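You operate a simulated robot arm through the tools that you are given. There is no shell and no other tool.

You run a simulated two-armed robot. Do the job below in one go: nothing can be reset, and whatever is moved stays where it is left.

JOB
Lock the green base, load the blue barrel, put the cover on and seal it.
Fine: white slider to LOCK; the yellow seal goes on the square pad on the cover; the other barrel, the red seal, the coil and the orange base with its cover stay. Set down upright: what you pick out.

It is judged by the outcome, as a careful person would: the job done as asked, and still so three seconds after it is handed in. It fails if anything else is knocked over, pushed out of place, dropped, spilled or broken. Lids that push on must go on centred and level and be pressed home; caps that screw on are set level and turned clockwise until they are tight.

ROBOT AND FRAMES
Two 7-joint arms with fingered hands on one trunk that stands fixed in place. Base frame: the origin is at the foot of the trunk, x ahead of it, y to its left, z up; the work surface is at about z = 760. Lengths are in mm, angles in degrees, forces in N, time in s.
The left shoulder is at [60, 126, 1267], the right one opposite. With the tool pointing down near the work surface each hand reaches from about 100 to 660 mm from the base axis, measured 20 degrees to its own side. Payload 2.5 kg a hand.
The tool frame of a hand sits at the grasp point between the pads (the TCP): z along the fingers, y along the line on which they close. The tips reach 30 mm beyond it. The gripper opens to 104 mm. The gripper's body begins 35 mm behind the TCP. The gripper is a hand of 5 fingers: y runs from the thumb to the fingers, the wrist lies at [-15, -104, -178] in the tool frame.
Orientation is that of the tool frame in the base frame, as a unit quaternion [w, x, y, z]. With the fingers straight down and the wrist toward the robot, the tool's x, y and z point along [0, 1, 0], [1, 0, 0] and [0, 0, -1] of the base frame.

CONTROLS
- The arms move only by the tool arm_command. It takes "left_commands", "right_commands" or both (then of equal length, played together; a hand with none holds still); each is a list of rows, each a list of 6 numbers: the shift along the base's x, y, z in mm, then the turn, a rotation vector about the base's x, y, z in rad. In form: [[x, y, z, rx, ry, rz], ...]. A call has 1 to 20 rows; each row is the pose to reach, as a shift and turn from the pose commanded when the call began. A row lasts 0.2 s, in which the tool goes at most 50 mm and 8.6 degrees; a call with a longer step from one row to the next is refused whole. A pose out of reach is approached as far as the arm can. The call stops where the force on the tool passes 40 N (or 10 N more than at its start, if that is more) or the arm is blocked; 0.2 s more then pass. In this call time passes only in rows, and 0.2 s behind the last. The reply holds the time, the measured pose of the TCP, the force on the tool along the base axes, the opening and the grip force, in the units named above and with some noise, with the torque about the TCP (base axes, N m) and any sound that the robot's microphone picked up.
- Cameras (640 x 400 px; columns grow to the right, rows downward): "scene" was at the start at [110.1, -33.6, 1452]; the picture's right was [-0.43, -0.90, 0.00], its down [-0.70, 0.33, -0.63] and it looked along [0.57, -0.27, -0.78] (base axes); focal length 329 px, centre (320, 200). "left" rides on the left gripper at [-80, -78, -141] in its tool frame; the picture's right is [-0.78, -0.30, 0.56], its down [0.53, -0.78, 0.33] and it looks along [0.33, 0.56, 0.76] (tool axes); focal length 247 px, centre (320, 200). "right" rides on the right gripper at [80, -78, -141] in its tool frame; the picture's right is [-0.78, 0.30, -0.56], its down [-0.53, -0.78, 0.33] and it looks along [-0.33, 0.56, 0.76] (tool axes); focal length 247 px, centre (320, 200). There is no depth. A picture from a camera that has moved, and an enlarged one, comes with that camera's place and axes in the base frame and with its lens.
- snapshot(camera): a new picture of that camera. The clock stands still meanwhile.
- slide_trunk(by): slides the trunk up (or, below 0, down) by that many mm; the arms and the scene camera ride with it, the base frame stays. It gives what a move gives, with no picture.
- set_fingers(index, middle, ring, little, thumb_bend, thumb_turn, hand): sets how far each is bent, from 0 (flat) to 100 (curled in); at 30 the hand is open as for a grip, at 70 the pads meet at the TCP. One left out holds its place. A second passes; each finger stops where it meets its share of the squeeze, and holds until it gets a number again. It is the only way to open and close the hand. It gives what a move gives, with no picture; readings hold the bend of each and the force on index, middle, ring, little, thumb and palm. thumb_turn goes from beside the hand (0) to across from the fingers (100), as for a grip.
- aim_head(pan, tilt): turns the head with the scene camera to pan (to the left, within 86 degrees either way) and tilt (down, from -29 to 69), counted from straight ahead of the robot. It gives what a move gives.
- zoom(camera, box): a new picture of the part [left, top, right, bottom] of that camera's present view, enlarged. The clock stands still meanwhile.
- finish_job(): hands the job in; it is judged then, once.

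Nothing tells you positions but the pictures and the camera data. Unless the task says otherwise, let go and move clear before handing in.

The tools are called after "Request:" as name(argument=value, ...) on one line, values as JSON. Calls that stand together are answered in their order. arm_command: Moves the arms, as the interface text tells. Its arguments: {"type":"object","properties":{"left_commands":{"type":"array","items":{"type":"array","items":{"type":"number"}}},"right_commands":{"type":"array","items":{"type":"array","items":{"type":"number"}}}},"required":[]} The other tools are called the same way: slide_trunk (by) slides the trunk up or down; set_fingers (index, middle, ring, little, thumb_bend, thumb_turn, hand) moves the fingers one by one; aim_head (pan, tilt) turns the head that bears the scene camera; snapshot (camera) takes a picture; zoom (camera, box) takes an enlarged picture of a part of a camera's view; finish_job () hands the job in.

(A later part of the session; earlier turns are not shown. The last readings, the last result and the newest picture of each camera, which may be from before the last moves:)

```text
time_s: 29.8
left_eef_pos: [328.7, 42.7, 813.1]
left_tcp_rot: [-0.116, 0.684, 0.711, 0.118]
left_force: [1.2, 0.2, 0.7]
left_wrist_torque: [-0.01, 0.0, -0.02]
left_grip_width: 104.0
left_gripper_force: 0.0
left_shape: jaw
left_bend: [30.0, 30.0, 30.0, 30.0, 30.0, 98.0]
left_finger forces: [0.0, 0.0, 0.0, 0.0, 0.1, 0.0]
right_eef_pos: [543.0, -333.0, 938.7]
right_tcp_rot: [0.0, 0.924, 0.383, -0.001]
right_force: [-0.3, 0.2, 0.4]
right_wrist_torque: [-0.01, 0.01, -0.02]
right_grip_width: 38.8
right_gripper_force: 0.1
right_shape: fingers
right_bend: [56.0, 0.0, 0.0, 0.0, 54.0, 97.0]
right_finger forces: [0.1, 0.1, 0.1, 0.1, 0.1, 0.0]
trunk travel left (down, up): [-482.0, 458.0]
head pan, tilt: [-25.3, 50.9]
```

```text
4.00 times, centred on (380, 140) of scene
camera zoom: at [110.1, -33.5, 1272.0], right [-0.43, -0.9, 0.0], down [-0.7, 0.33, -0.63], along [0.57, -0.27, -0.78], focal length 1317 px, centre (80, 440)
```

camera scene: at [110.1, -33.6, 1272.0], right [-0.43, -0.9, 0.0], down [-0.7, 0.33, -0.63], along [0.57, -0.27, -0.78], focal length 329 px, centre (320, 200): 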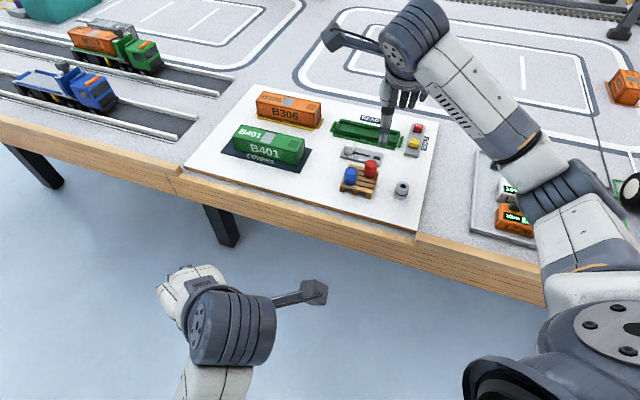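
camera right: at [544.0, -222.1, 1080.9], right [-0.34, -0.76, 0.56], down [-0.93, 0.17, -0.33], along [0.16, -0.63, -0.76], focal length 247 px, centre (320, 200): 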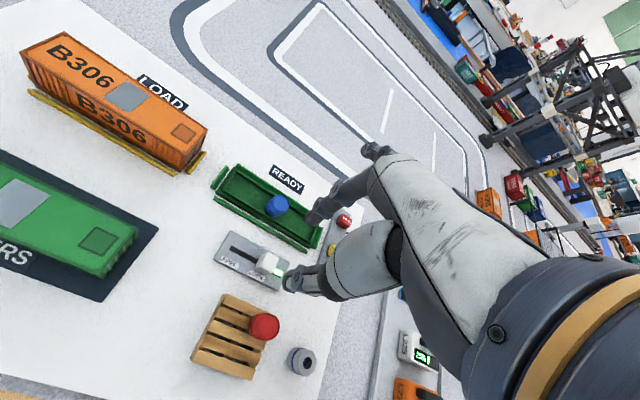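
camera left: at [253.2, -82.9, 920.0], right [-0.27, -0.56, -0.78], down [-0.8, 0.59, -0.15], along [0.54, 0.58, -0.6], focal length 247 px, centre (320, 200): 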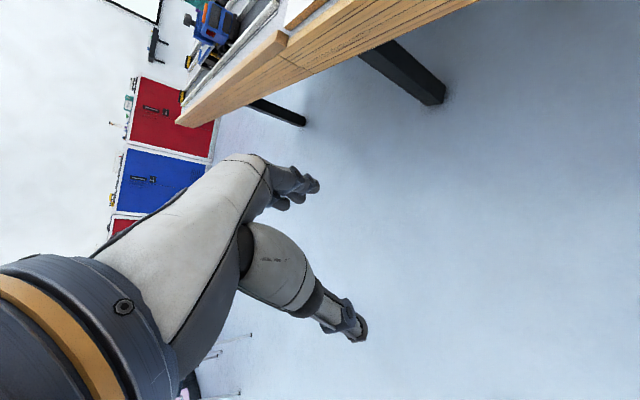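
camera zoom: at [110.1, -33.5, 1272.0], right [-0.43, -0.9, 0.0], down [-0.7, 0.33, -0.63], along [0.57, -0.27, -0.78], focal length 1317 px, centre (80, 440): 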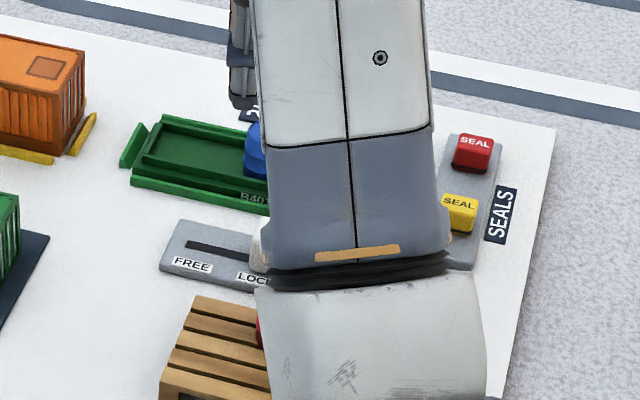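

The barrel stands upright inside the base. Next the cover: I'll move over to it and survey it from above.

Request:
arm_command(right_commands=[[10, 35, 5, 0, 0, 0], [22, 75, 10, 0, 0, 0], [35, 115, 10, 0, 0, 0], [45, 150, 10, 0, 0, 0]])

Request:
set_fingers(hand="right", index=42, middle=42, ring=42, little=42, thumb_bend=42)

Request:
snapshot(camera="right")

Request:
snapshot(camera="scene")

Request:
zoom(camera="scene", box=[320, 100, 440, 200])

```text
time_s: 30.8
left_eef_pos: [330.1, 43.3, 812.9]
left_tcp_rot: [-0.116, 0.684, 0.711, 0.117]
left_force: [0.3, 0.2, 1.1]
left_wrist_torque: [-0.02, 0.01, 0.01]
left_grip_width: 103.9
left_gripper_force: 0.0
left_shape: jaw
left_bend: [30.0, 30.0, 30.0, 30.0, 30.0, 98.0]
left_finger forces: [0.0, 0.1, 0.0, 0.0, 0.0, 0.1]
right_eef_pos: [586.8, -184.4, 949.4]
right_tcp_rot: [0.0, 0.924, 0.382, -0.001]
right_force: [-0.8, -0.2, 0.1]
right_wrist_torque: [-0.01, 0.01, -0.01]
right_grip_width: 38.7
right_gripper_force: 0.0
right_shape: fingers
right_bend: [56.0, 0.0, 0.0, 0.0, 54.0, 97.0]
right_finger forces: [0.1, 0.1, 0.0, 0.0, 0.1, 0.0]
trunk travel left (down, up): [-482.0, 458.0]
head pan, tilt: [-25.3, 50.9]
```

```text
time_s: 31.8
left_eef_pos: [329.3, 42.5, 812.9]
left_tcp_rot: [-0.116, 0.684, 0.71, 0.119]
left_force: [-0.2, -0.3, 0.1]
left_wrist_torque: [0.0, 0.0, -0.04]
left_grip_width: 103.7
left_gripper_force: 0.0
left_shape: jaw
left_bend: [30.0, 30.0, 30.0, 30.0, 30.0, 98.0]
left_finger forces: [0.0, 0.0, 0.1, 0.1, 0.1, 0.0]
right_eef_pos: [587.7, -183.2, 948.3]
right_tcp_rot: [0.0, 0.924, 0.383, -0.001]
right_force: [-0.3, -0.2, -0.5]
right_wrist_torque: [0.03, -0.02, 0.0]
right_grip_width: 72.2
right_gripper_force: 0.2
right_shape: fingers
right_bend: [42.0, 42.0, 42.0, 42.0, 42.0, 97.0]
right_finger forces: [0.0, 0.0, 0.1, 0.1, 0.0, 0.0]
trunk travel left (down, up): [-482.0, 458.0]
head pan, tilt: [-25.3, 50.9]
```

```text
taken
camera right: at [588.3, -71.9, 1090.1], right [-0.34, -0.76, 0.56], down [-0.93, 0.17, -0.33], along [0.16, -0.63, -0.76], focal length 247 px, centre (320, 200)
```

right: 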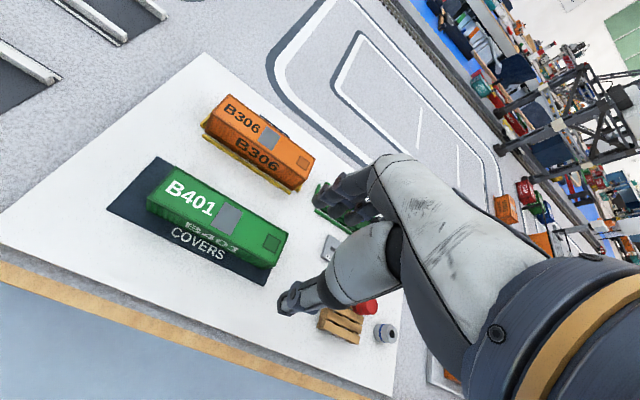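

```text
taken
camera scene: at [110.1, -33.6, 1272.0], right [-0.43, -0.9, 0.0], down [-0.7, 0.33, -0.63], along [0.57, -0.27, -0.78], focal length 329 px, centre (320, 200)
```

scene: 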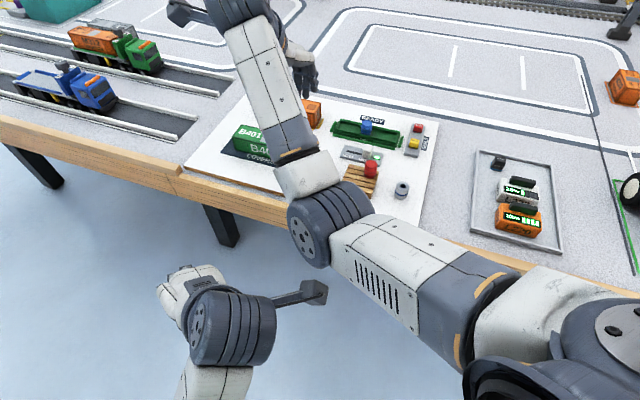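

```text
4.00 times, centred on (380, 150) of scene
camera zoom: at [110.1, -33.6, 1272.0], right [-0.43, -0.9, 0.0], down [-0.7, 0.33, -0.63], along [0.57, -0.27, -0.78], focal length 1317 px, centre (80, 400)
```

zoom: 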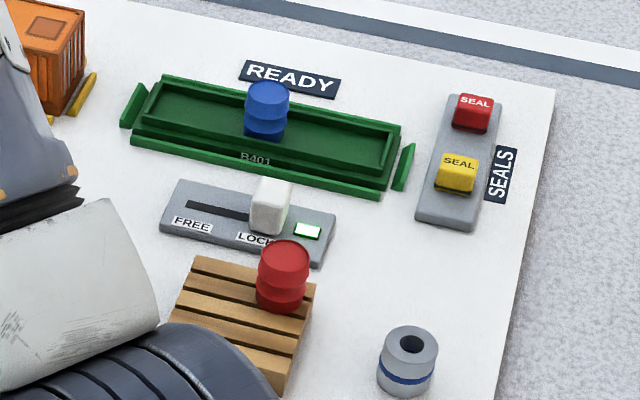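

Request:
zoom(camera="right", box=[130, 150, 300, 280])

Request:
zoom(camera="scene", box=[325, 110, 415, 165])

Request:
zoom(camera="right", box=[270, 160, 410, 320])

```text
3.08 times, centred on (215, 215) of right
camera zoom: at [588.3, -71.9, 1090.1], right [-0.34, -0.76, 0.56], down [-0.93, 0.17, -0.33], along [0.16, -0.63, -0.76], focal length 760 px, centre (643, 154)
```

zoom: 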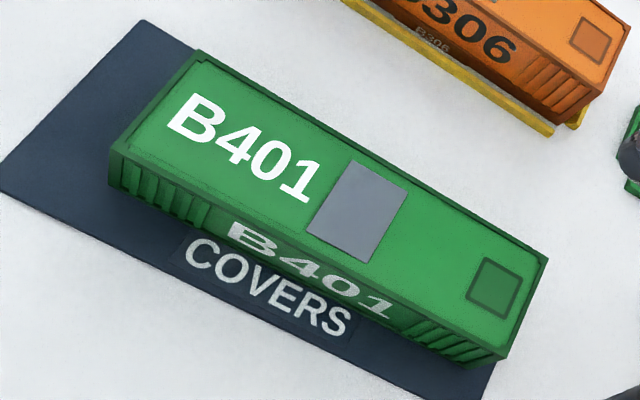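

```text
7.11 times, centred on (370, 138) of scene
camera zoom: at [110.1, -33.6, 1272.0], right [-0.43, -0.9, 0.0], down [-0.7, 0.33, -0.63], along [0.57, -0.27, -0.78], focal length 2342 px, centre (-36, 644)
```

zoom: 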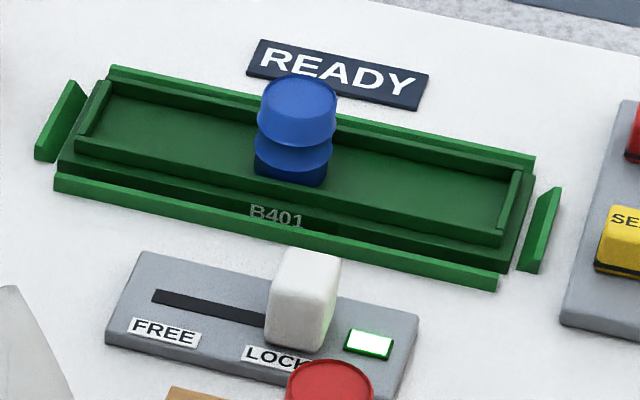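

```text
2.50 times, centred on (340, 240) of right
camera zoom: at [588.3, -71.9, 1090.1], right [-0.34, -0.76, 0.56], down [-0.93, 0.17, -0.33], along [0.16, -0.63, -0.76], focal length 617 px, centre (270, 100)
```

zoom: 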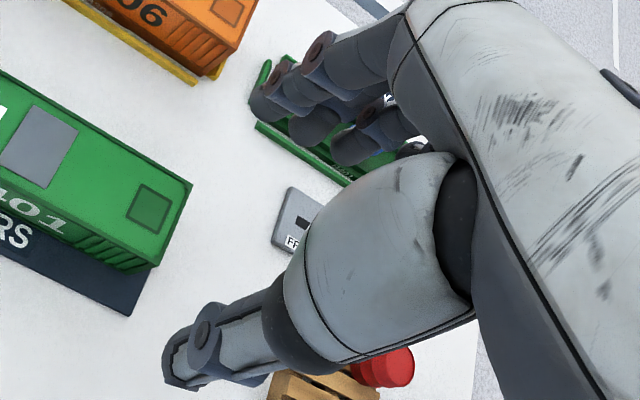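

Cover: centre about (650,-165), top z≈811, 149×45 mm; base centre about (611,-388), so the shift needed is ≈(-39,-224). I'll position above the cover with all fingers.

Request:
arm_command(right_commands=[[30, 8, -20, 0, 0, 0], [59, 16, -45, 0, 0, 0], [59, 16, -65, 0, 0, 0]])

Request:
snapshot(camera="right")

Request:
zoom(camera="right", box=[210, 130, 400, 320])

Request:
snapshot(camera="scene")

```text
time_s: 32.6
left_eef_pos: [329.2, 43.1, 811.6]
left_tcp_rot: [-0.117, 0.684, 0.71, 0.118]
left_force: [0.8, 0.2, -0.2]
left_wrist_torque: [0.02, -0.02, 0.02]
left_grip_width: 103.7
left_gripper_force: 0.1
left_shape: jaw
left_bend: [30.0, 30.0, 30.0, 30.0, 30.0, 98.0]
left_finger forces: [0.0, 0.0, 0.0, 0.0, 0.0, 0.0]
right_eef_pos: [645.9, -168.7, 881.6]
right_tcp_rot: [0.0, 0.924, 0.382, 0.0]
right_force: [-0.7, -0.3, 0.0]
right_wrist_torque: [0.0, -0.02, 0.01]
right_grip_width: 72.7
right_gripper_force: 0.0
right_shape: fingers
right_bend: [42.0, 42.0, 42.0, 42.0, 42.0, 97.0]
right_finger forces: [0.0, 0.0, 0.0, 0.1, 0.0, 0.0]
trunk travel left (down, up): [-482.0, 458.0]
head pan, tilt: [-25.3, 50.9]
```

```text
taken
camera right: at [647.3, -56.7, 1022.8], right [-0.34, -0.76, 0.56], down [-0.93, 0.17, -0.33], along [0.16, -0.63, -0.76], focal length 247 px, centre (320, 200)
```

right: 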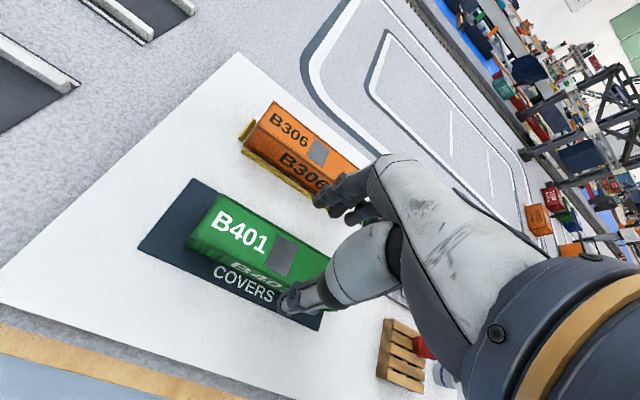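

```text
2.11 times, centred on (305, 225) of right
camera zoom: at [647.3, -56.7, 1022.8], right [-0.34, -0.76, 0.56], down [-0.93, 0.17, -0.33], along [0.16, -0.63, -0.76], focal length 520 px, centre (352, 147)
```

zoom: 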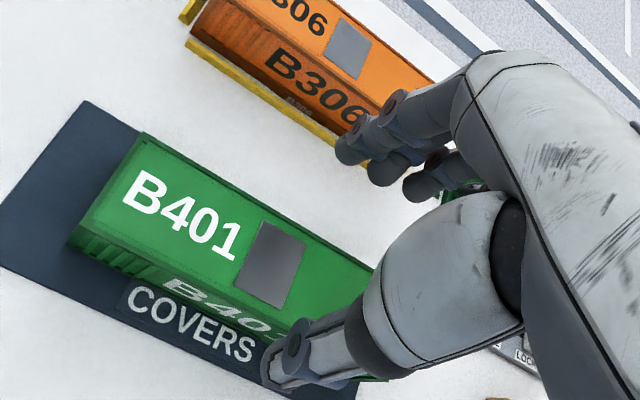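

```text
taken
camera scene: at [110.2, -33.6, 1272.0], right [-0.43, -0.9, 0.0], down [-0.7, 0.33, -0.63], along [0.57, -0.27, -0.78], focal length 329 px, centre (320, 200)
```

scene: 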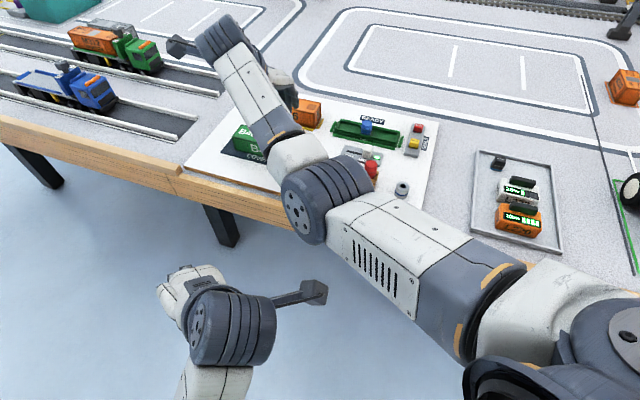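

Centred within about 1 mm across the cover. Descending to grip height (tips ~12 mm above its lower edge).

Request:
arm_command(right_commands=[[0, 0, -20, 0, 0, 0], [0, 0, -40, 0, 0, 0], [0, 0, -52, 0, 0, 0], [0, 0, -60, 0, 0, 0]])

Request:
zoom(camera="right", box=[210, 130, 400, 320])

Request:
zoom(camera="scene", box=[200, 100, 420, 230])

```text
time_s: 33.6
left_eef_pos: [327.3, 42.6, 811.7]
left_tcp_rot: [-0.116, 0.684, 0.71, 0.119]
left_force: [0.3, -0.2, -0.2]
left_wrist_torque: [-0.01, 0.0, -0.01]
left_grip_width: 103.7
left_gripper_force: 0.2
left_shape: jaw
left_bend: [30.0, 30.0, 30.0, 30.0, 30.0, 98.0]
left_finger forces: [0.1, 0.0, 0.0, 0.0, 0.0, 0.1]
right_eef_pos: [646.7, -169.3, 821.7]
right_tcp_rot: [0.001, 0.924, 0.383, 0.0]
right_force: [-0.4, 0.1, 0.7]
right_wrist_torque: [-0.01, 0.02, -0.01]
right_grip_width: 72.7
right_gripper_force: 0.1
right_shape: fingers
right_bend: [42.0, 42.0, 42.0, 42.0, 42.0, 97.0]
right_finger forces: [0.1, 0.1, 0.0, 0.0, 0.0, 0.0]
trunk travel left (down, up): [-482.0, 458.0]
head pan, tilt: [-25.3, 50.9]
```

```text
2.11 times, centred on (305, 225) of right
camera zoom: at [648.0, -57.4, 963.3], right [-0.34, -0.76, 0.56], down [-0.93, 0.17, -0.33], along [0.16, -0.63, -0.76], focal length 520 px, centre (352, 147)
```

zoom: 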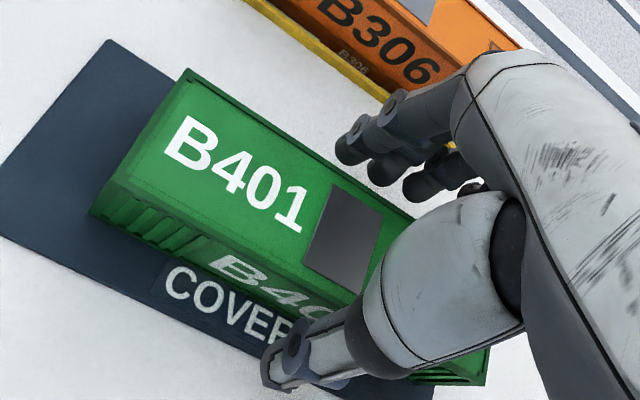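

```text
2.91 times, centred on (310, 165) of scene
camera zoom: at [110.2, -33.6, 1272.0], right [-0.43, -0.9, 0.0], down [-0.7, 0.33, -0.63], along [0.57, -0.27, -0.78], focal length 958 px, centre (349, 302)
```

zoom: 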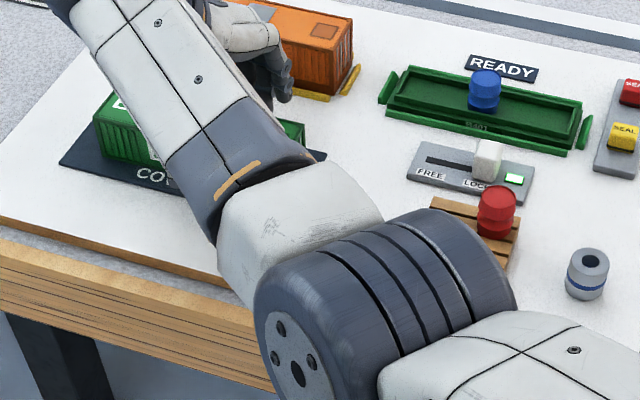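

Fingers straddle the cover. Closing in stages.

Request:
set_fingers(hand="right", index=50, middle=50, ring=50, little=50, thumb_bend=50)

Request:
set_fingers(hand="right", index=54, middle=54, ring=54, little=54, thumb_bend=54)

Request:
zoom(camera="right", box=[210, 130, 400, 320])

```text
time_s: 34.6
left_eef_pos: [328.9, 42.3, 812.1]
left_tcp_rot: [-0.116, 0.684, 0.711, 0.118]
left_force: [0.5, 0.6, -0.2]
left_wrist_torque: [0.01, -0.02, 0.0]
left_grip_width: 103.7
left_gripper_force: 0.0
left_shape: jaw
left_bend: [30.0, 30.0, 30.0, 30.0, 30.0, 98.0]
left_finger forces: [0.1, 0.1, 0.1, 0.0, 0.1, 0.0]
right_eef_pos: [645.9, -170.0, 822.2]
right_tcp_rot: [0.001, 0.924, 0.383, 0.0]
right_force: [0.1, -0.7, -0.4]
right_wrist_torque: [-0.02, 0.0, -0.02]
right_grip_width: 52.6
right_gripper_force: 0.1
right_shape: fingers
right_bend: [50.0, 50.0, 50.0, 50.0, 50.0, 97.0]
right_finger forces: [0.1, 0.0, 0.1, 0.0, 0.1, 0.1]
trunk travel left (down, up): [-482.0, 458.0]
head pan, tilt: [-25.3, 50.9]
```

```text
time_s: 35.6
left_eef_pos: [328.6, 43.0, 812.4]
left_tcp_rot: [-0.116, 0.684, 0.71, 0.118]
left_force: [-0.1, 0.7, -0.7]
left_wrist_torque: [0.02, -0.04, -0.02]
left_grip_width: 103.8
left_gripper_force: 0.0
left_shape: jaw
left_bend: [30.0, 30.0, 30.0, 30.0, 30.0, 98.0]
left_finger forces: [0.0, 0.0, 0.0, 0.1, 0.1, 0.0]
right_eef_pos: [646.5, -168.6, 821.4]
right_tcp_rot: [0.001, 0.924, 0.383, -0.001]
right_force: [0.7, 0.1, 0.6]
right_wrist_torque: [-0.03, 0.0, 0.03]
right_grip_width: 43.5
right_gripper_force: 1.1
right_shape: fingers
right_bend: [53.0, 54.0, 54.0, 54.0, 53.0, 97.0]
right_finger forces: [0.3, 0.4, 0.1, 0.0, 0.6, 0.0]
trunk travel left (down, up): [-482.0, 458.0]
head pan, tilt: [-25.3, 50.9]
```

```text
2.11 times, centred on (305, 225) of right
camera zoom: at [648.0, -57.4, 963.4], right [-0.34, -0.76, 0.56], down [-0.93, 0.17, -0.33], along [0.16, -0.63, -0.76], focal length 520 px, centre (352, 147)
```

zoom: 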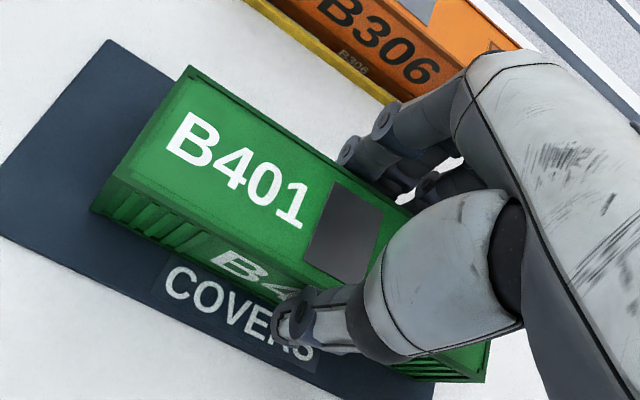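

Request:
set_fingers(hand="right", index=62, middle=62, ring=62, little=62, thumb_bend=66)

Request:
zoom(camera="right", box=[210, 130, 400, 320])

```text
time_s: 36.6
left_eef_pos: [327.5, 43.3, 812.3]
left_tcp_rot: [-0.117, 0.684, 0.711, 0.118]
left_force: [-0.1, 0.1, 0.4]
left_wrist_torque: [0.0, -0.01, 0.0]
left_grip_width: 103.7
left_gripper_force: 0.0
left_shape: jaw
left_bend: [30.0, 30.0, 30.0, 30.0, 30.0, 98.0]
left_finger forces: [0.1, 0.0, 0.1, 0.0, 0.0, 0.0]
right_eef_pos: [645.8, -169.9, 821.5]
right_tcp_rot: [0.0, 0.924, 0.382, -0.001]
right_force: [-0.3, 0.6, -0.1]
right_wrist_torque: [0.0, 0.01, -0.01]
right_grip_width: 40.4
right_gripper_force: 10.9
right_shape: fingers
right_bend: [56.0, 58.0, 59.0, 62.0, 55.0, 96.0]
right_finger forces: [5.2, 3.5, 1.9, 0.4, 11.0, 0.0]
trunk travel left (down, up): [-482.0, 458.0]
head pan, tilt: [-25.3, 50.9]
```

```text
2.11 times, centred on (305, 225) of right
camera zoom: at [648.0, -57.4, 963.4], right [-0.34, -0.76, 0.56], down [-0.93, 0.17, -0.33], along [0.16, -0.63, -0.76], focal length 520 px, centre (352, 147)
```

zoom: 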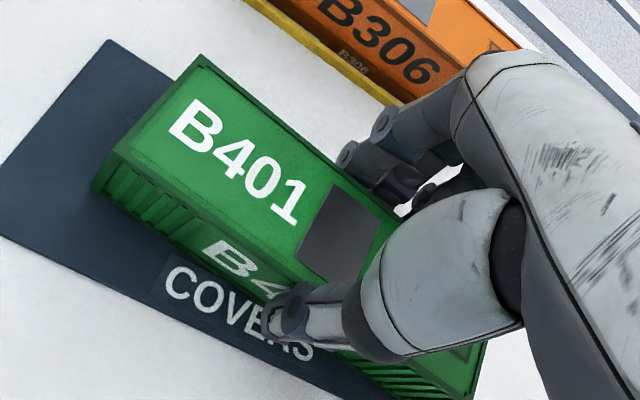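

The squeeze turned the cover a few degrees in the hand, but the grip is balanced; I'll compensate by turning the hand at placement. Lifting a little to check it hangs level.

Request:
arm_command(right_commands=[[0, 0, 3, 0, 0, 0], [0, 0, 8, 0, 0, 0], [0, 0, 15, 0, 0, 0]])

Request:
snapshot(camera="right")

Request:
zoom(camera="right", box=[210, 130, 400, 320])

Request:
zoom(camera="scene", box=[200, 100, 340, 200])

```text
time_s: 37.4
left_eef_pos: [328.5, 43.1, 812.9]
left_tcp_rot: [-0.117, 0.684, 0.71, 0.119]
left_force: [-0.1, 0.5, -0.1]
left_wrist_torque: [-0.01, 0.0, 0.01]
left_grip_width: 104.0
left_gripper_force: 0.2
left_shape: jaw
left_bend: [30.0, 30.0, 30.0, 30.0, 30.0, 98.0]
left_finger forces: [0.1, 0.0, 0.1, 0.1, 0.0, 0.1]
right_eef_pos: [648.3, -169.5, 837.7]
right_tcp_rot: [0.0, 0.924, 0.383, -0.001]
right_force: [0.0, 0.0, -0.4]
right_wrist_torque: [0.0, -0.02, 0.01]
right_grip_width: 40.5
right_gripper_force: 10.9
right_shape: fingers
right_bend: [56.0, 58.0, 59.0, 62.0, 55.0, 95.0]
right_finger forces: [5.2, 3.5, 1.8, 0.4, 10.9, 0.1]
trunk travel left (down, up): [-482.0, 458.0]
head pan, tilt: [-25.3, 50.9]
```

```text
taken
camera right: at [648.6, -56.6, 979.9], right [-0.34, -0.76, 0.56], down [-0.93, 0.17, -0.33], along [0.16, -0.63, -0.76], focal length 247 px, centre (320, 200)
```

right: 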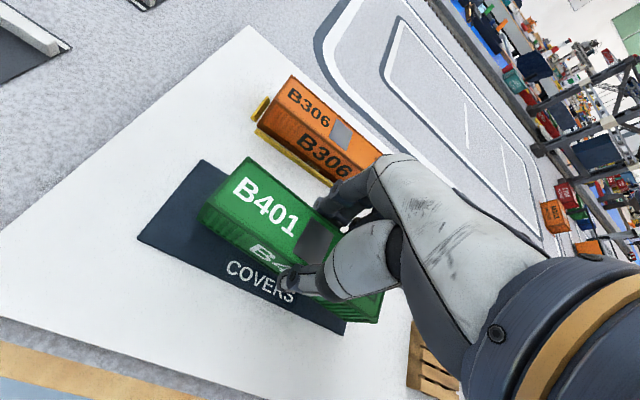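

```text
2.11 times, centred on (305, 225) of right
camera zoom: at [648.6, -56.6, 979.9], right [-0.34, -0.76, 0.56], down [-0.93, 0.17, -0.33], along [0.16, -0.63, -0.76], focal length 520 px, centre (352, 147)
```

zoom: 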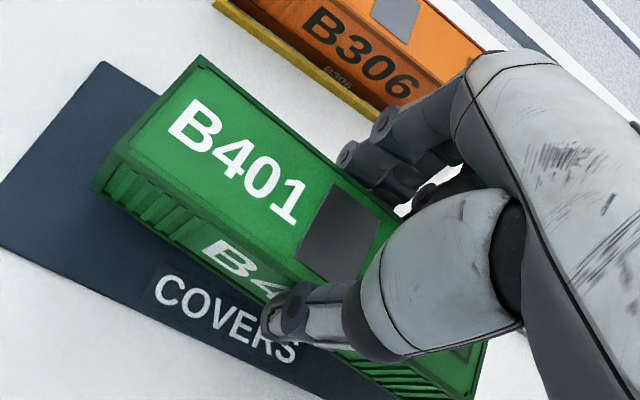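

```text
4.00 times, centred on (270, 150) of scene
camera zoom: at [110.2, -33.6, 1272.0], right [-0.43, -0.9, 0.0], down [-0.7, 0.33, -0.63], along [0.57, -0.27, -0.78], focal length 1317 px, centre (520, 400)
```

zoom: 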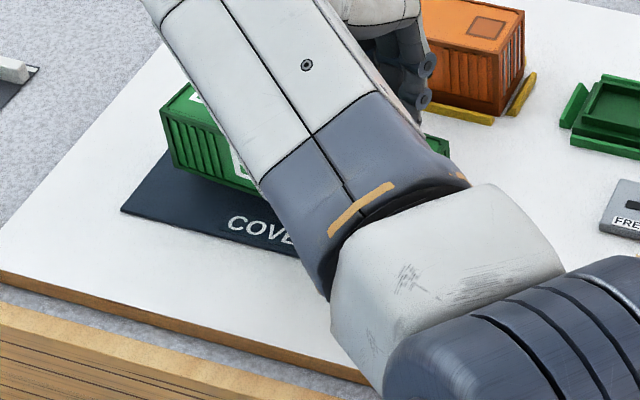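

The cover hangs level, yawed about -5.7° in the hand. I'll raise it, carry it over the base and turn the hand by +5.7° to line it up.

Request:
arm_command(right_commands=[[0, 0, 20, 0, 0, 0], [0, -10, 45, 0, 0, 0], [-5, -40, 50, 0, 0, 0.02], [-12, -75, 50, 0, 0, 0.05], [-19, -110, 50, 0, 0, 0.08], [-27, -148, 50, 0, 0, 0.0995], [-34, -186, 50, 0, 0, 0.0995], [-39.7, -215, 50, 0, 0, 0.0995], [-39.7, -223, 50, 0, 0, 0.0995]])

Request:
snapshot(camera="right")

Request:
zoom(camera="right", box=[180, 130, 400, 330])

Request:
zoom(camera="scene", box=[300, 60, 440, 180])

```text
time_s: 39.4
left_eef_pos: [328.7, 42.1, 812.5]
left_tcp_rot: [-0.116, 0.684, 0.711, 0.119]
left_force: [-0.3, 0.0, 0.0]
left_wrist_torque: [0.0, -0.01, 0.0]
left_grip_width: 103.8
left_gripper_force: 0.1
left_shape: jaw
left_bend: [30.0, 30.0, 30.0, 30.0, 30.0, 98.0]
left_finger forces: [0.0, 0.1, 0.0, 0.0, 0.1, 0.1]
right_eef_pos: [605.8, -395.0, 887.4]
right_tcp_rot: [0.001, 0.903, 0.429, 0.0]
right_force: [-0.8, -0.7, -1.6]
right_wrist_torque: [0.01, -0.01, -0.01]
right_grip_width: 40.7
right_gripper_force: 10.0
right_shape: fingers
right_bend: [56.0, 58.0, 60.0, 62.0, 56.0, 95.0]
right_finger forces: [5.1, 3.4, 1.8, 0.4, 10.8, 0.0]
trunk travel left (down, up): [-482.0, 458.0]
head pan, tilt: [-25.3, 50.9]
```

```text
taken
camera right: at [596.9, -282.2, 1029.5], right [-0.26, -0.79, 0.56], down [-0.94, 0.08, -0.33], along [0.22, -0.61, -0.76], focal length 247 px, centre (320, 200)
```

right: 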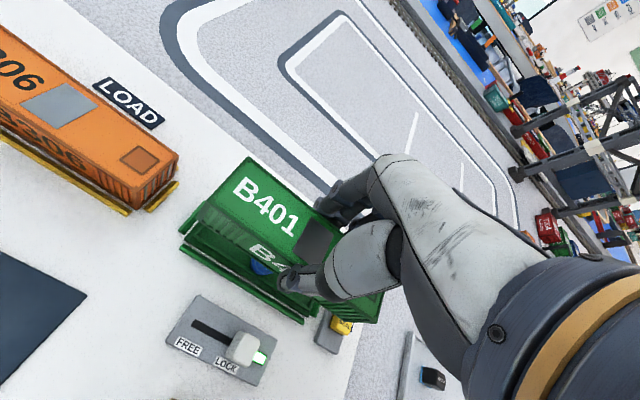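

```text
2.00 times, centred on (290, 230) of right
camera zoom: at [596.9, -282.2, 1029.5], right [-0.26, -0.79, 0.56], down [-0.94, 0.08, -0.33], along [0.22, -0.61, -0.76], focal length 494 px, centre (380, 140)
```

zoom: 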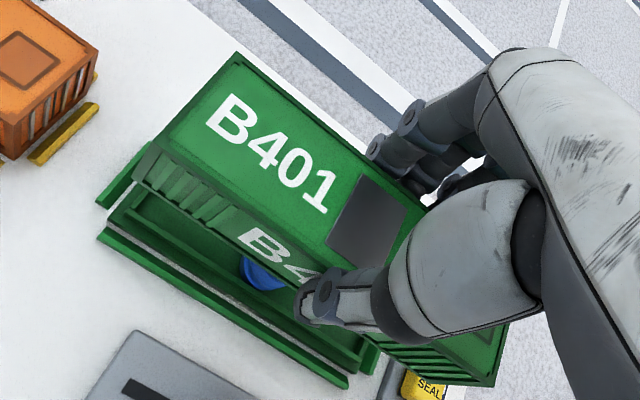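

```text
3.33 times, centred on (370, 120) of scene
camera zoom: at [110.2, -33.7, 1272.0], right [-0.43, -0.9, 0.0], down [-0.7, 0.33, -0.63], along [0.57, -0.27, -0.78], focal length 1098 px, centre (153, 467)
```

zoom: 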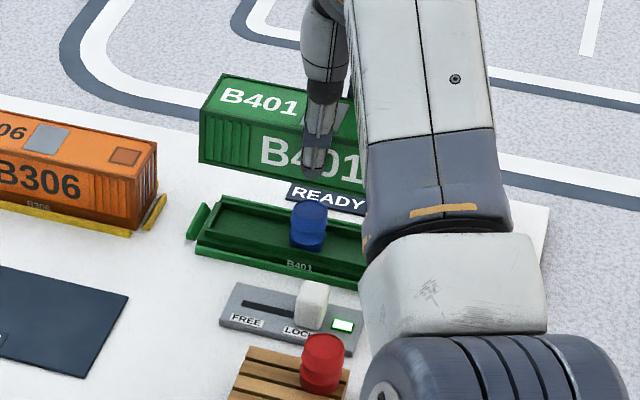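

Alignment from the scene view is within about 1 mm. I'll lower the cover around the barrel to just above the lip, then re-check.

Request:
arm_command(right_commands=[[0.8, 0.6, -15, 0, 0, 0], [0.8, 0.6, -30, 0, 0, 0], [0.8, 0.6, -45, 0, 0, 0]])

Request:
zoom(camera="right", box=[180, 130, 400, 330])

Request:
zoom(camera="scene", box=[325, 95, 415, 165])

```text
time_s: 40.2
left_eef_pos: [328.2, 42.9, 812.2]
left_tcp_rot: [-0.117, 0.684, 0.711, 0.118]
left_force: [-0.3, 0.1, 0.3]
left_wrist_torque: [-0.03, 0.01, 0.0]
left_grip_width: 104.0
left_gripper_force: 0.1
left_shape: jaw
left_bend: [30.0, 30.0, 30.0, 30.0, 30.0, 98.0]
left_finger forces: [0.0, 0.0, 0.0, 0.1, 0.0, 0.1]
right_eef_pos: [606.4, -390.6, 842.9]
right_tcp_rot: [0.0, 0.904, 0.428, -0.001]
right_force: [0.5, -0.4, 0.1]
right_wrist_torque: [-0.01, 0.0, -0.02]
right_grip_width: 40.6
right_gripper_force: 10.7
right_shape: fingers
right_bend: [56.0, 58.0, 60.0, 62.0, 56.0, 95.0]
right_finger forces: [5.3, 3.4, 1.7, 0.4, 10.7, 0.1]
trunk travel left (down, up): [-482.0, 458.0]
head pan, tilt: [-25.3, 50.9]
```

```text
2.00 times, centred on (290, 230) of right
camera zoom: at [598.0, -279.7, 983.6], right [-0.26, -0.79, 0.56], down [-0.94, 0.08, -0.33], along [0.22, -0.61, -0.76], focal length 494 px, centre (380, 140)
```

zoom: 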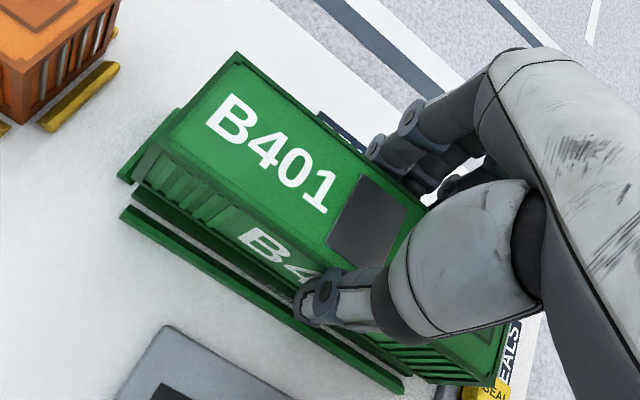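

```text
5.71 times, centred on (370, 130) of scene
camera zoom: at [110.2, -33.7, 1272.0], right [-0.43, -0.9, 0.0], down [-0.7, 0.33, -0.63], along [0.57, -0.27, -0.78], focal length 1882 px, centre (34, 600)
```

zoom: 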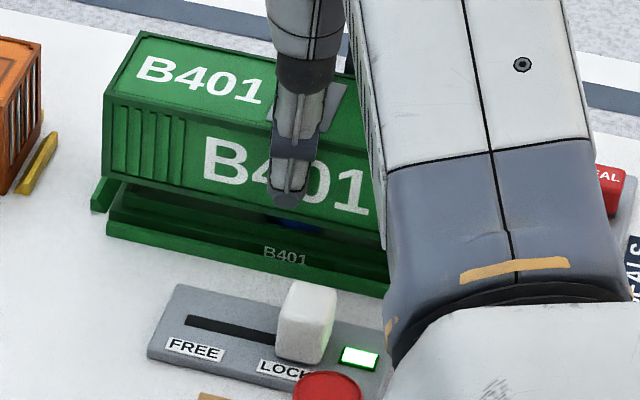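

Request:
zoom(camera="scene", box=[330, 95, 370, 140])

Request:
zoom(camera="right", box=[225, 150, 305, 260])

Request:
zoom(camera="right", box=[340, 270, 440, 335])

```text
8.89 times, centred on (350, 118) of scene
camera zoom: at [110.2, -33.7, 1272.0], right [-0.43, -0.9, 0.0], down [-0.7, 0.33, -0.63], along [0.57, -0.27, -0.78], focal length 2927 px, centre (53, 933)
```

zoom: 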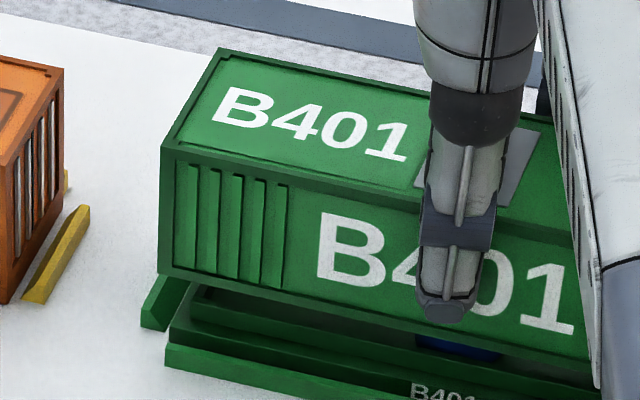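

```text
3.64 times, centred on (265, 205) of right
camera zoom: at [598.0, -279.7, 983.6], right [-0.26, -0.79, 0.56], down [-0.94, 0.08, -0.33], along [0.22, -0.61, -0.76], focal length 898 px, centre (520, 182)
```

zoom: 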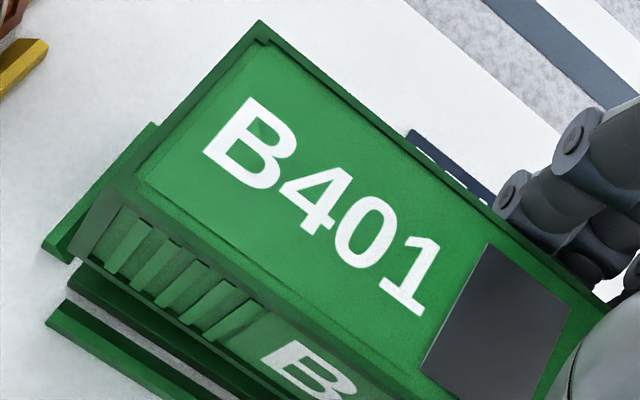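

```text
6.15 times, centred on (390, 302) of right
camera zoom: at [598.0, -279.7, 983.6], right [-0.26, -0.79, 0.56], down [-0.94, 0.08, -0.33], along [0.22, -0.61, -0.76], focal length 1520 px, centre (-111, -431)
```

zoom: 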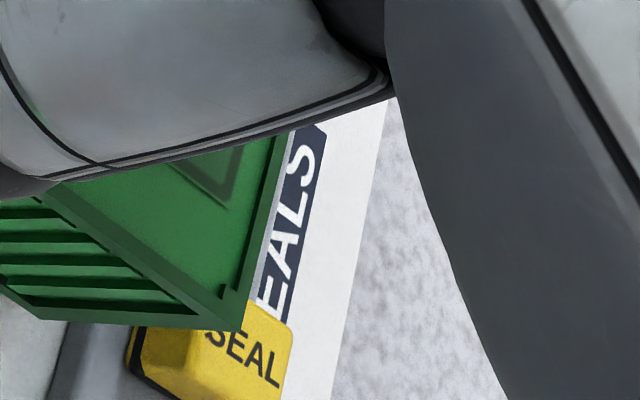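

Across it matches; lengthwise the cover is about 4 mm too far left. Correcting and lowering further.

Request:
arm_command(right_commands=[[-2.8, -2.8, 0, 0, 0, 0], [-2.8, -2.8, -5, 0, 0, 0]])

Request:
zoom(camera="scene", box=[330, 95, 370, 140])

Request:
zoom(camera="right", box=[215, 190, 285, 260])

Request:
zoom(camera="right", box=[340, 270, 440, 335])

```text
time_s: 40.8
left_eef_pos: [329.1, 43.4, 812.6]
left_tcp_rot: [-0.116, 0.684, 0.71, 0.117]
left_force: [-0.3, -0.1, 0.2]
left_wrist_torque: [0.0, -0.03, 0.03]
left_grip_width: 104.0
left_gripper_force: 0.1
left_shape: jaw
left_bend: [30.0, 30.0, 30.0, 30.0, 30.0, 98.0]
left_finger forces: [0.0, 0.0, 0.1, 0.0, 0.0, 0.0]
right_eef_pos: [605.8, -393.9, 838.2]
right_tcp_rot: [0.0, 0.903, 0.429, -0.001]
right_force: [0.9, 0.0, 0.6]
right_wrist_torque: [0.05, 0.01, 0.0]
right_grip_width: 40.3
right_gripper_force: 11.0
right_shape: fingers
right_bend: [56.0, 58.0, 60.0, 62.0, 56.0, 95.0]
right_finger forces: [5.2, 3.4, 1.8, 0.4, 10.7, 0.0]
trunk travel left (down, up): [-482.0, 458.0]
head pan, tilt: [-25.3, 50.9]
```

```text
8.89 times, centred on (350, 118) of scene
camera zoom: at [110.2, -33.7, 1272.0], right [-0.43, -0.9, 0.0], down [-0.7, 0.33, -0.63], along [0.57, -0.27, -0.78], focal length 2927 px, centre (53, 933)
```

zoom: 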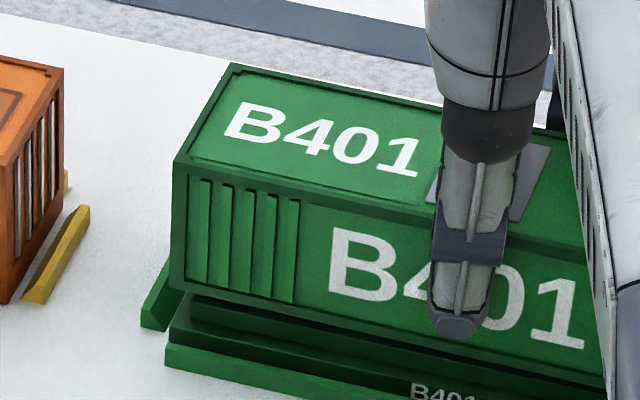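

```text
5.71 times, centred on (250, 225) of right
camera zoom: at [596.3, -282.5, 979.1], right [-0.26, -0.79, 0.56], down [-0.94, 0.08, -0.33], along [0.22, -0.61, -0.76], focal length 1411 px, centre (720, 57)
```

zoom: 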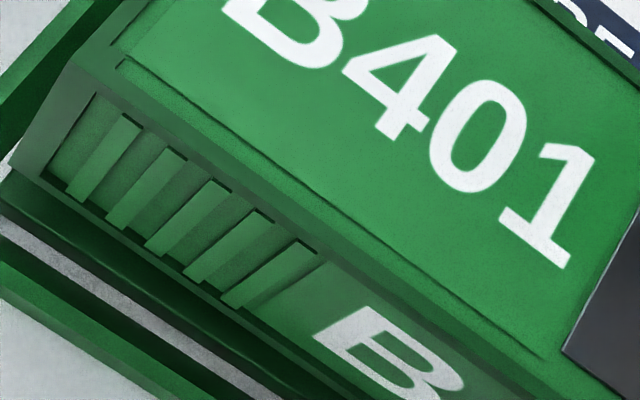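

```text
6.15 times, centred on (390, 302) of right
camera zoom: at [596.3, -282.5, 979.1], right [-0.26, -0.79, 0.56], down [-0.94, 0.08, -0.33], along [0.22, -0.61, -0.76], focal length 1520 px, centre (-111, -431)
```

zoom: 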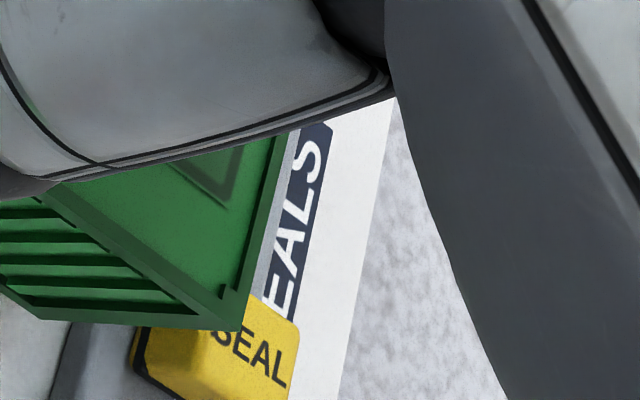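

Request:
zoom(camera="scene", box=[342, 115, 366, 140])

Request:
zoom(camera="right", box=[215, 210, 255, 250])

```text
16.00 times, centred on (354, 128) of scene
camera zoom: at [110.2, -33.7, 1272.0], right [-0.43, -0.9, 0.0], down [-0.7, 0.33, -0.63], along [0.57, -0.27, -0.78], focal length 5269 px, centre (-224, 1360)
```

zoom: 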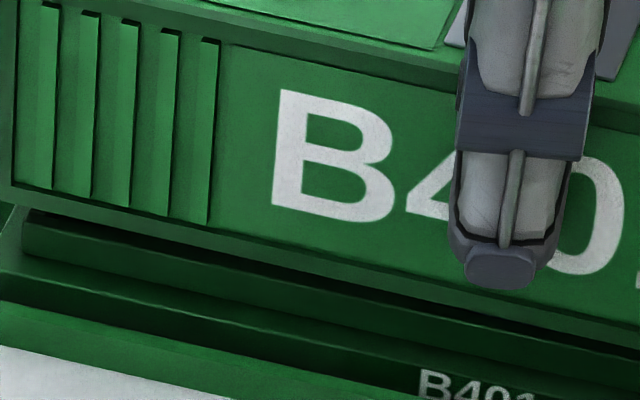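

```text
10.00 times, centred on (235, 230) of right
camera zoom: at [596.3, -282.5, 979.1], right [-0.26, -0.79, 0.56], down [-0.94, 0.08, -0.33], along [0.22, -0.61, -0.76], focal length 2470 px, centre (1170, -100)
```

zoom: 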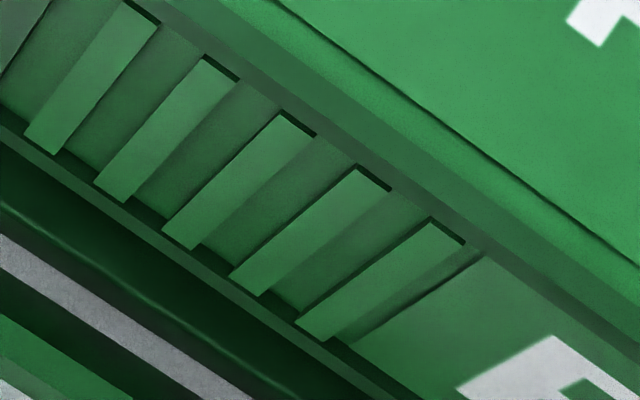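

Lengthwise aligned; across it needs about 1.3 mm toward me. Applying and lowering slowly.

Request:
arm_command(right_commands=[[-0.9, 0.9, 0, 0, 0, 0], [-0.9, 0.9, -3, 0, 0, 0], [-0.9, 0.9, -5, 0, 0, 0]])

Request:
zoom(camera="scene", box=[335, 110, 365, 140])

Request:
zoom(camera="right", box=[215, 190, 275, 250])

```text
time_s: 41.6
left_eef_pos: [329.1, 43.5, 813.4]
left_tcp_rot: [-0.117, 0.684, 0.71, 0.118]
left_force: [0.2, -0.6, -0.6]
left_wrist_torque: [-0.03, 0.03, -0.01]
left_grip_width: 103.8
left_gripper_force: 0.0
left_shape: jaw
left_bend: [30.0, 30.0, 30.0, 30.0, 30.0, 98.0]
left_finger forces: [0.1, 0.1, 0.1, 0.0, 0.0, 0.0]
right_eef_pos: [603.6, -393.0, 832.5]
right_tcp_rot: [0.0, 0.904, 0.428, -0.001]
right_force: [-0.2, 0.2, -0.4]
right_wrist_torque: [-0.01, 0.03, -0.02]
right_grip_width: 40.3
right_gripper_force: 10.7
right_shape: fingers
right_bend: [56.0, 58.0, 60.0, 62.0, 56.0, 95.0]
right_finger forces: [5.2, 3.4, 1.7, 0.4, 10.7, 0.0]
trunk travel left (down, up): [-482.0, 458.0]
head pan, tilt: [-25.3, 50.9]
```

```text
13.33 times, centred on (350, 125) of scene
camera zoom: at [110.2, -33.6, 1272.0], right [-0.43, -0.9, 0.0], down [-0.7, 0.33, -0.63], along [0.57, -0.27, -0.78], focal length 4391 px, centre (-80, 1200)
```

zoom: 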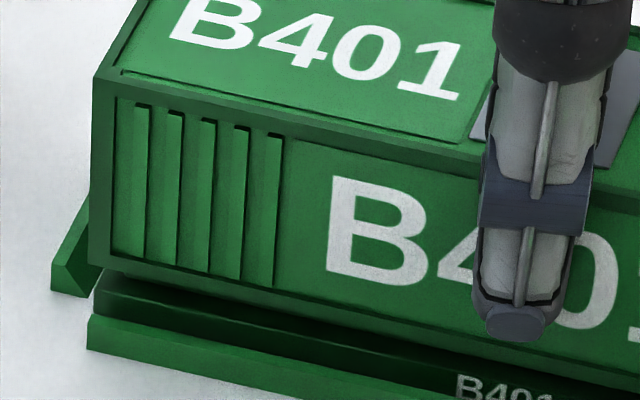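

```text
6.67 times, centred on (245, 220) of right
camera zoom: at [595.2, -280.9, 973.4], right [-0.26, -0.79, 0.56], down [-0.94, 0.08, -0.33], along [0.22, -0.61, -0.76], focal length 1646 px, centre (820, 67)
```

zoom: 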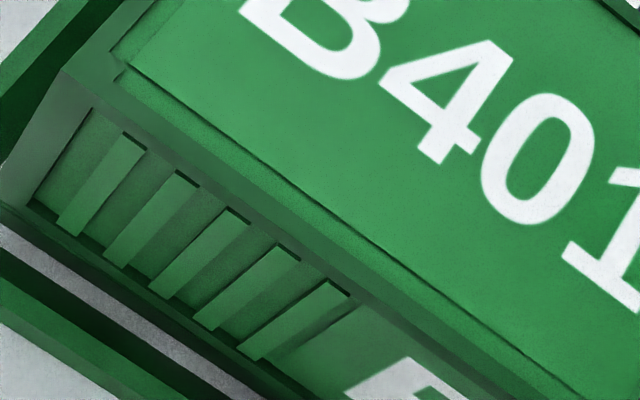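

Request:
zoom(camera="right", box=[212, 212, 248, 248])

Request:
zoom(camera="scene", box=[338, 120, 362, 140])

```text
11.11 times, centred on (230, 230) of right
camera zoom: at [595.2, -280.9, 973.4], right [-0.26, -0.79, 0.56], down [-0.94, 0.08, -0.33], along [0.22, -0.61, -0.76], focal length 2744 px, centre (1320, -133)
```

zoom: 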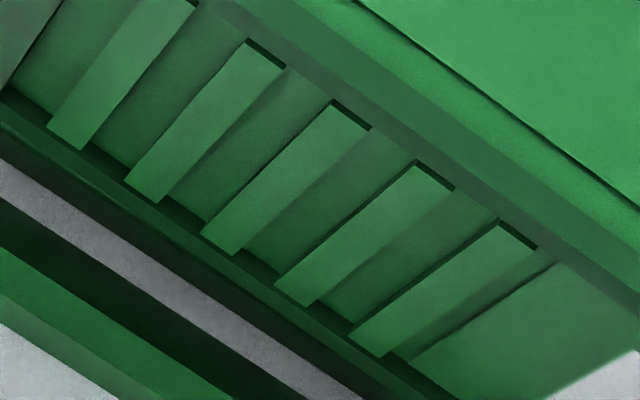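

```text
16.00 times, centred on (350, 130) of scene
camera zoom: at [110.2, -33.6, 1272.0], right [-0.43, -0.9, 0.0], down [-0.7, 0.33, -0.63], along [0.57, -0.27, -0.78], focal length 5269 px, centre (-160, 1320)
```

zoom: 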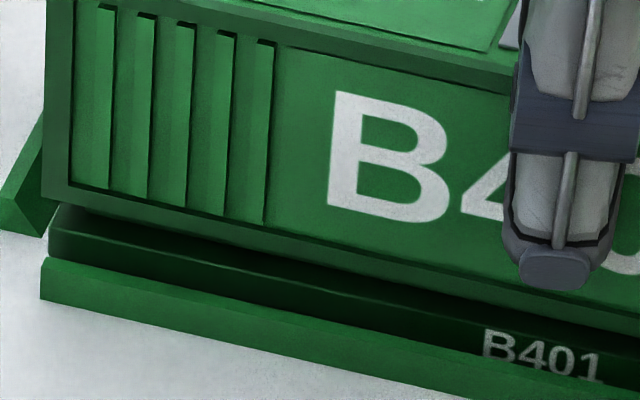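

Request:
zoom(camera="right", box=[206, 214, 226, 234])

Request:
zoom(camera="scene", box=[338, 127, 350, 137])

```text
16.00 times, centred on (216, 224) of right
camera zoom: at [595.2, -280.9, 973.4], right [-0.26, -0.79, 0.56], down [-0.94, 0.08, -0.33], along [0.22, -0.61, -0.76], focal length 3952 px, centre (1984, -184)
```

zoom: 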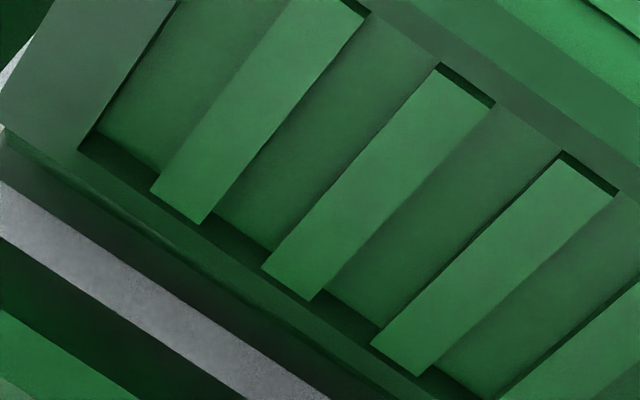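

```text
16.00 times, centred on (344, 132) of scene
camera zoom: at [110.2, -33.6, 1272.0], right [-0.43, -0.9, 0.0], down [-0.7, 0.33, -0.63], along [0.57, -0.27, -0.78], focal length 5269 px, centre (-64, 1288)
```

zoom: 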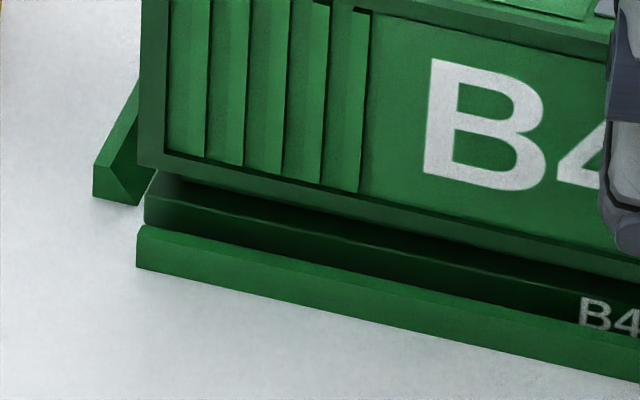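

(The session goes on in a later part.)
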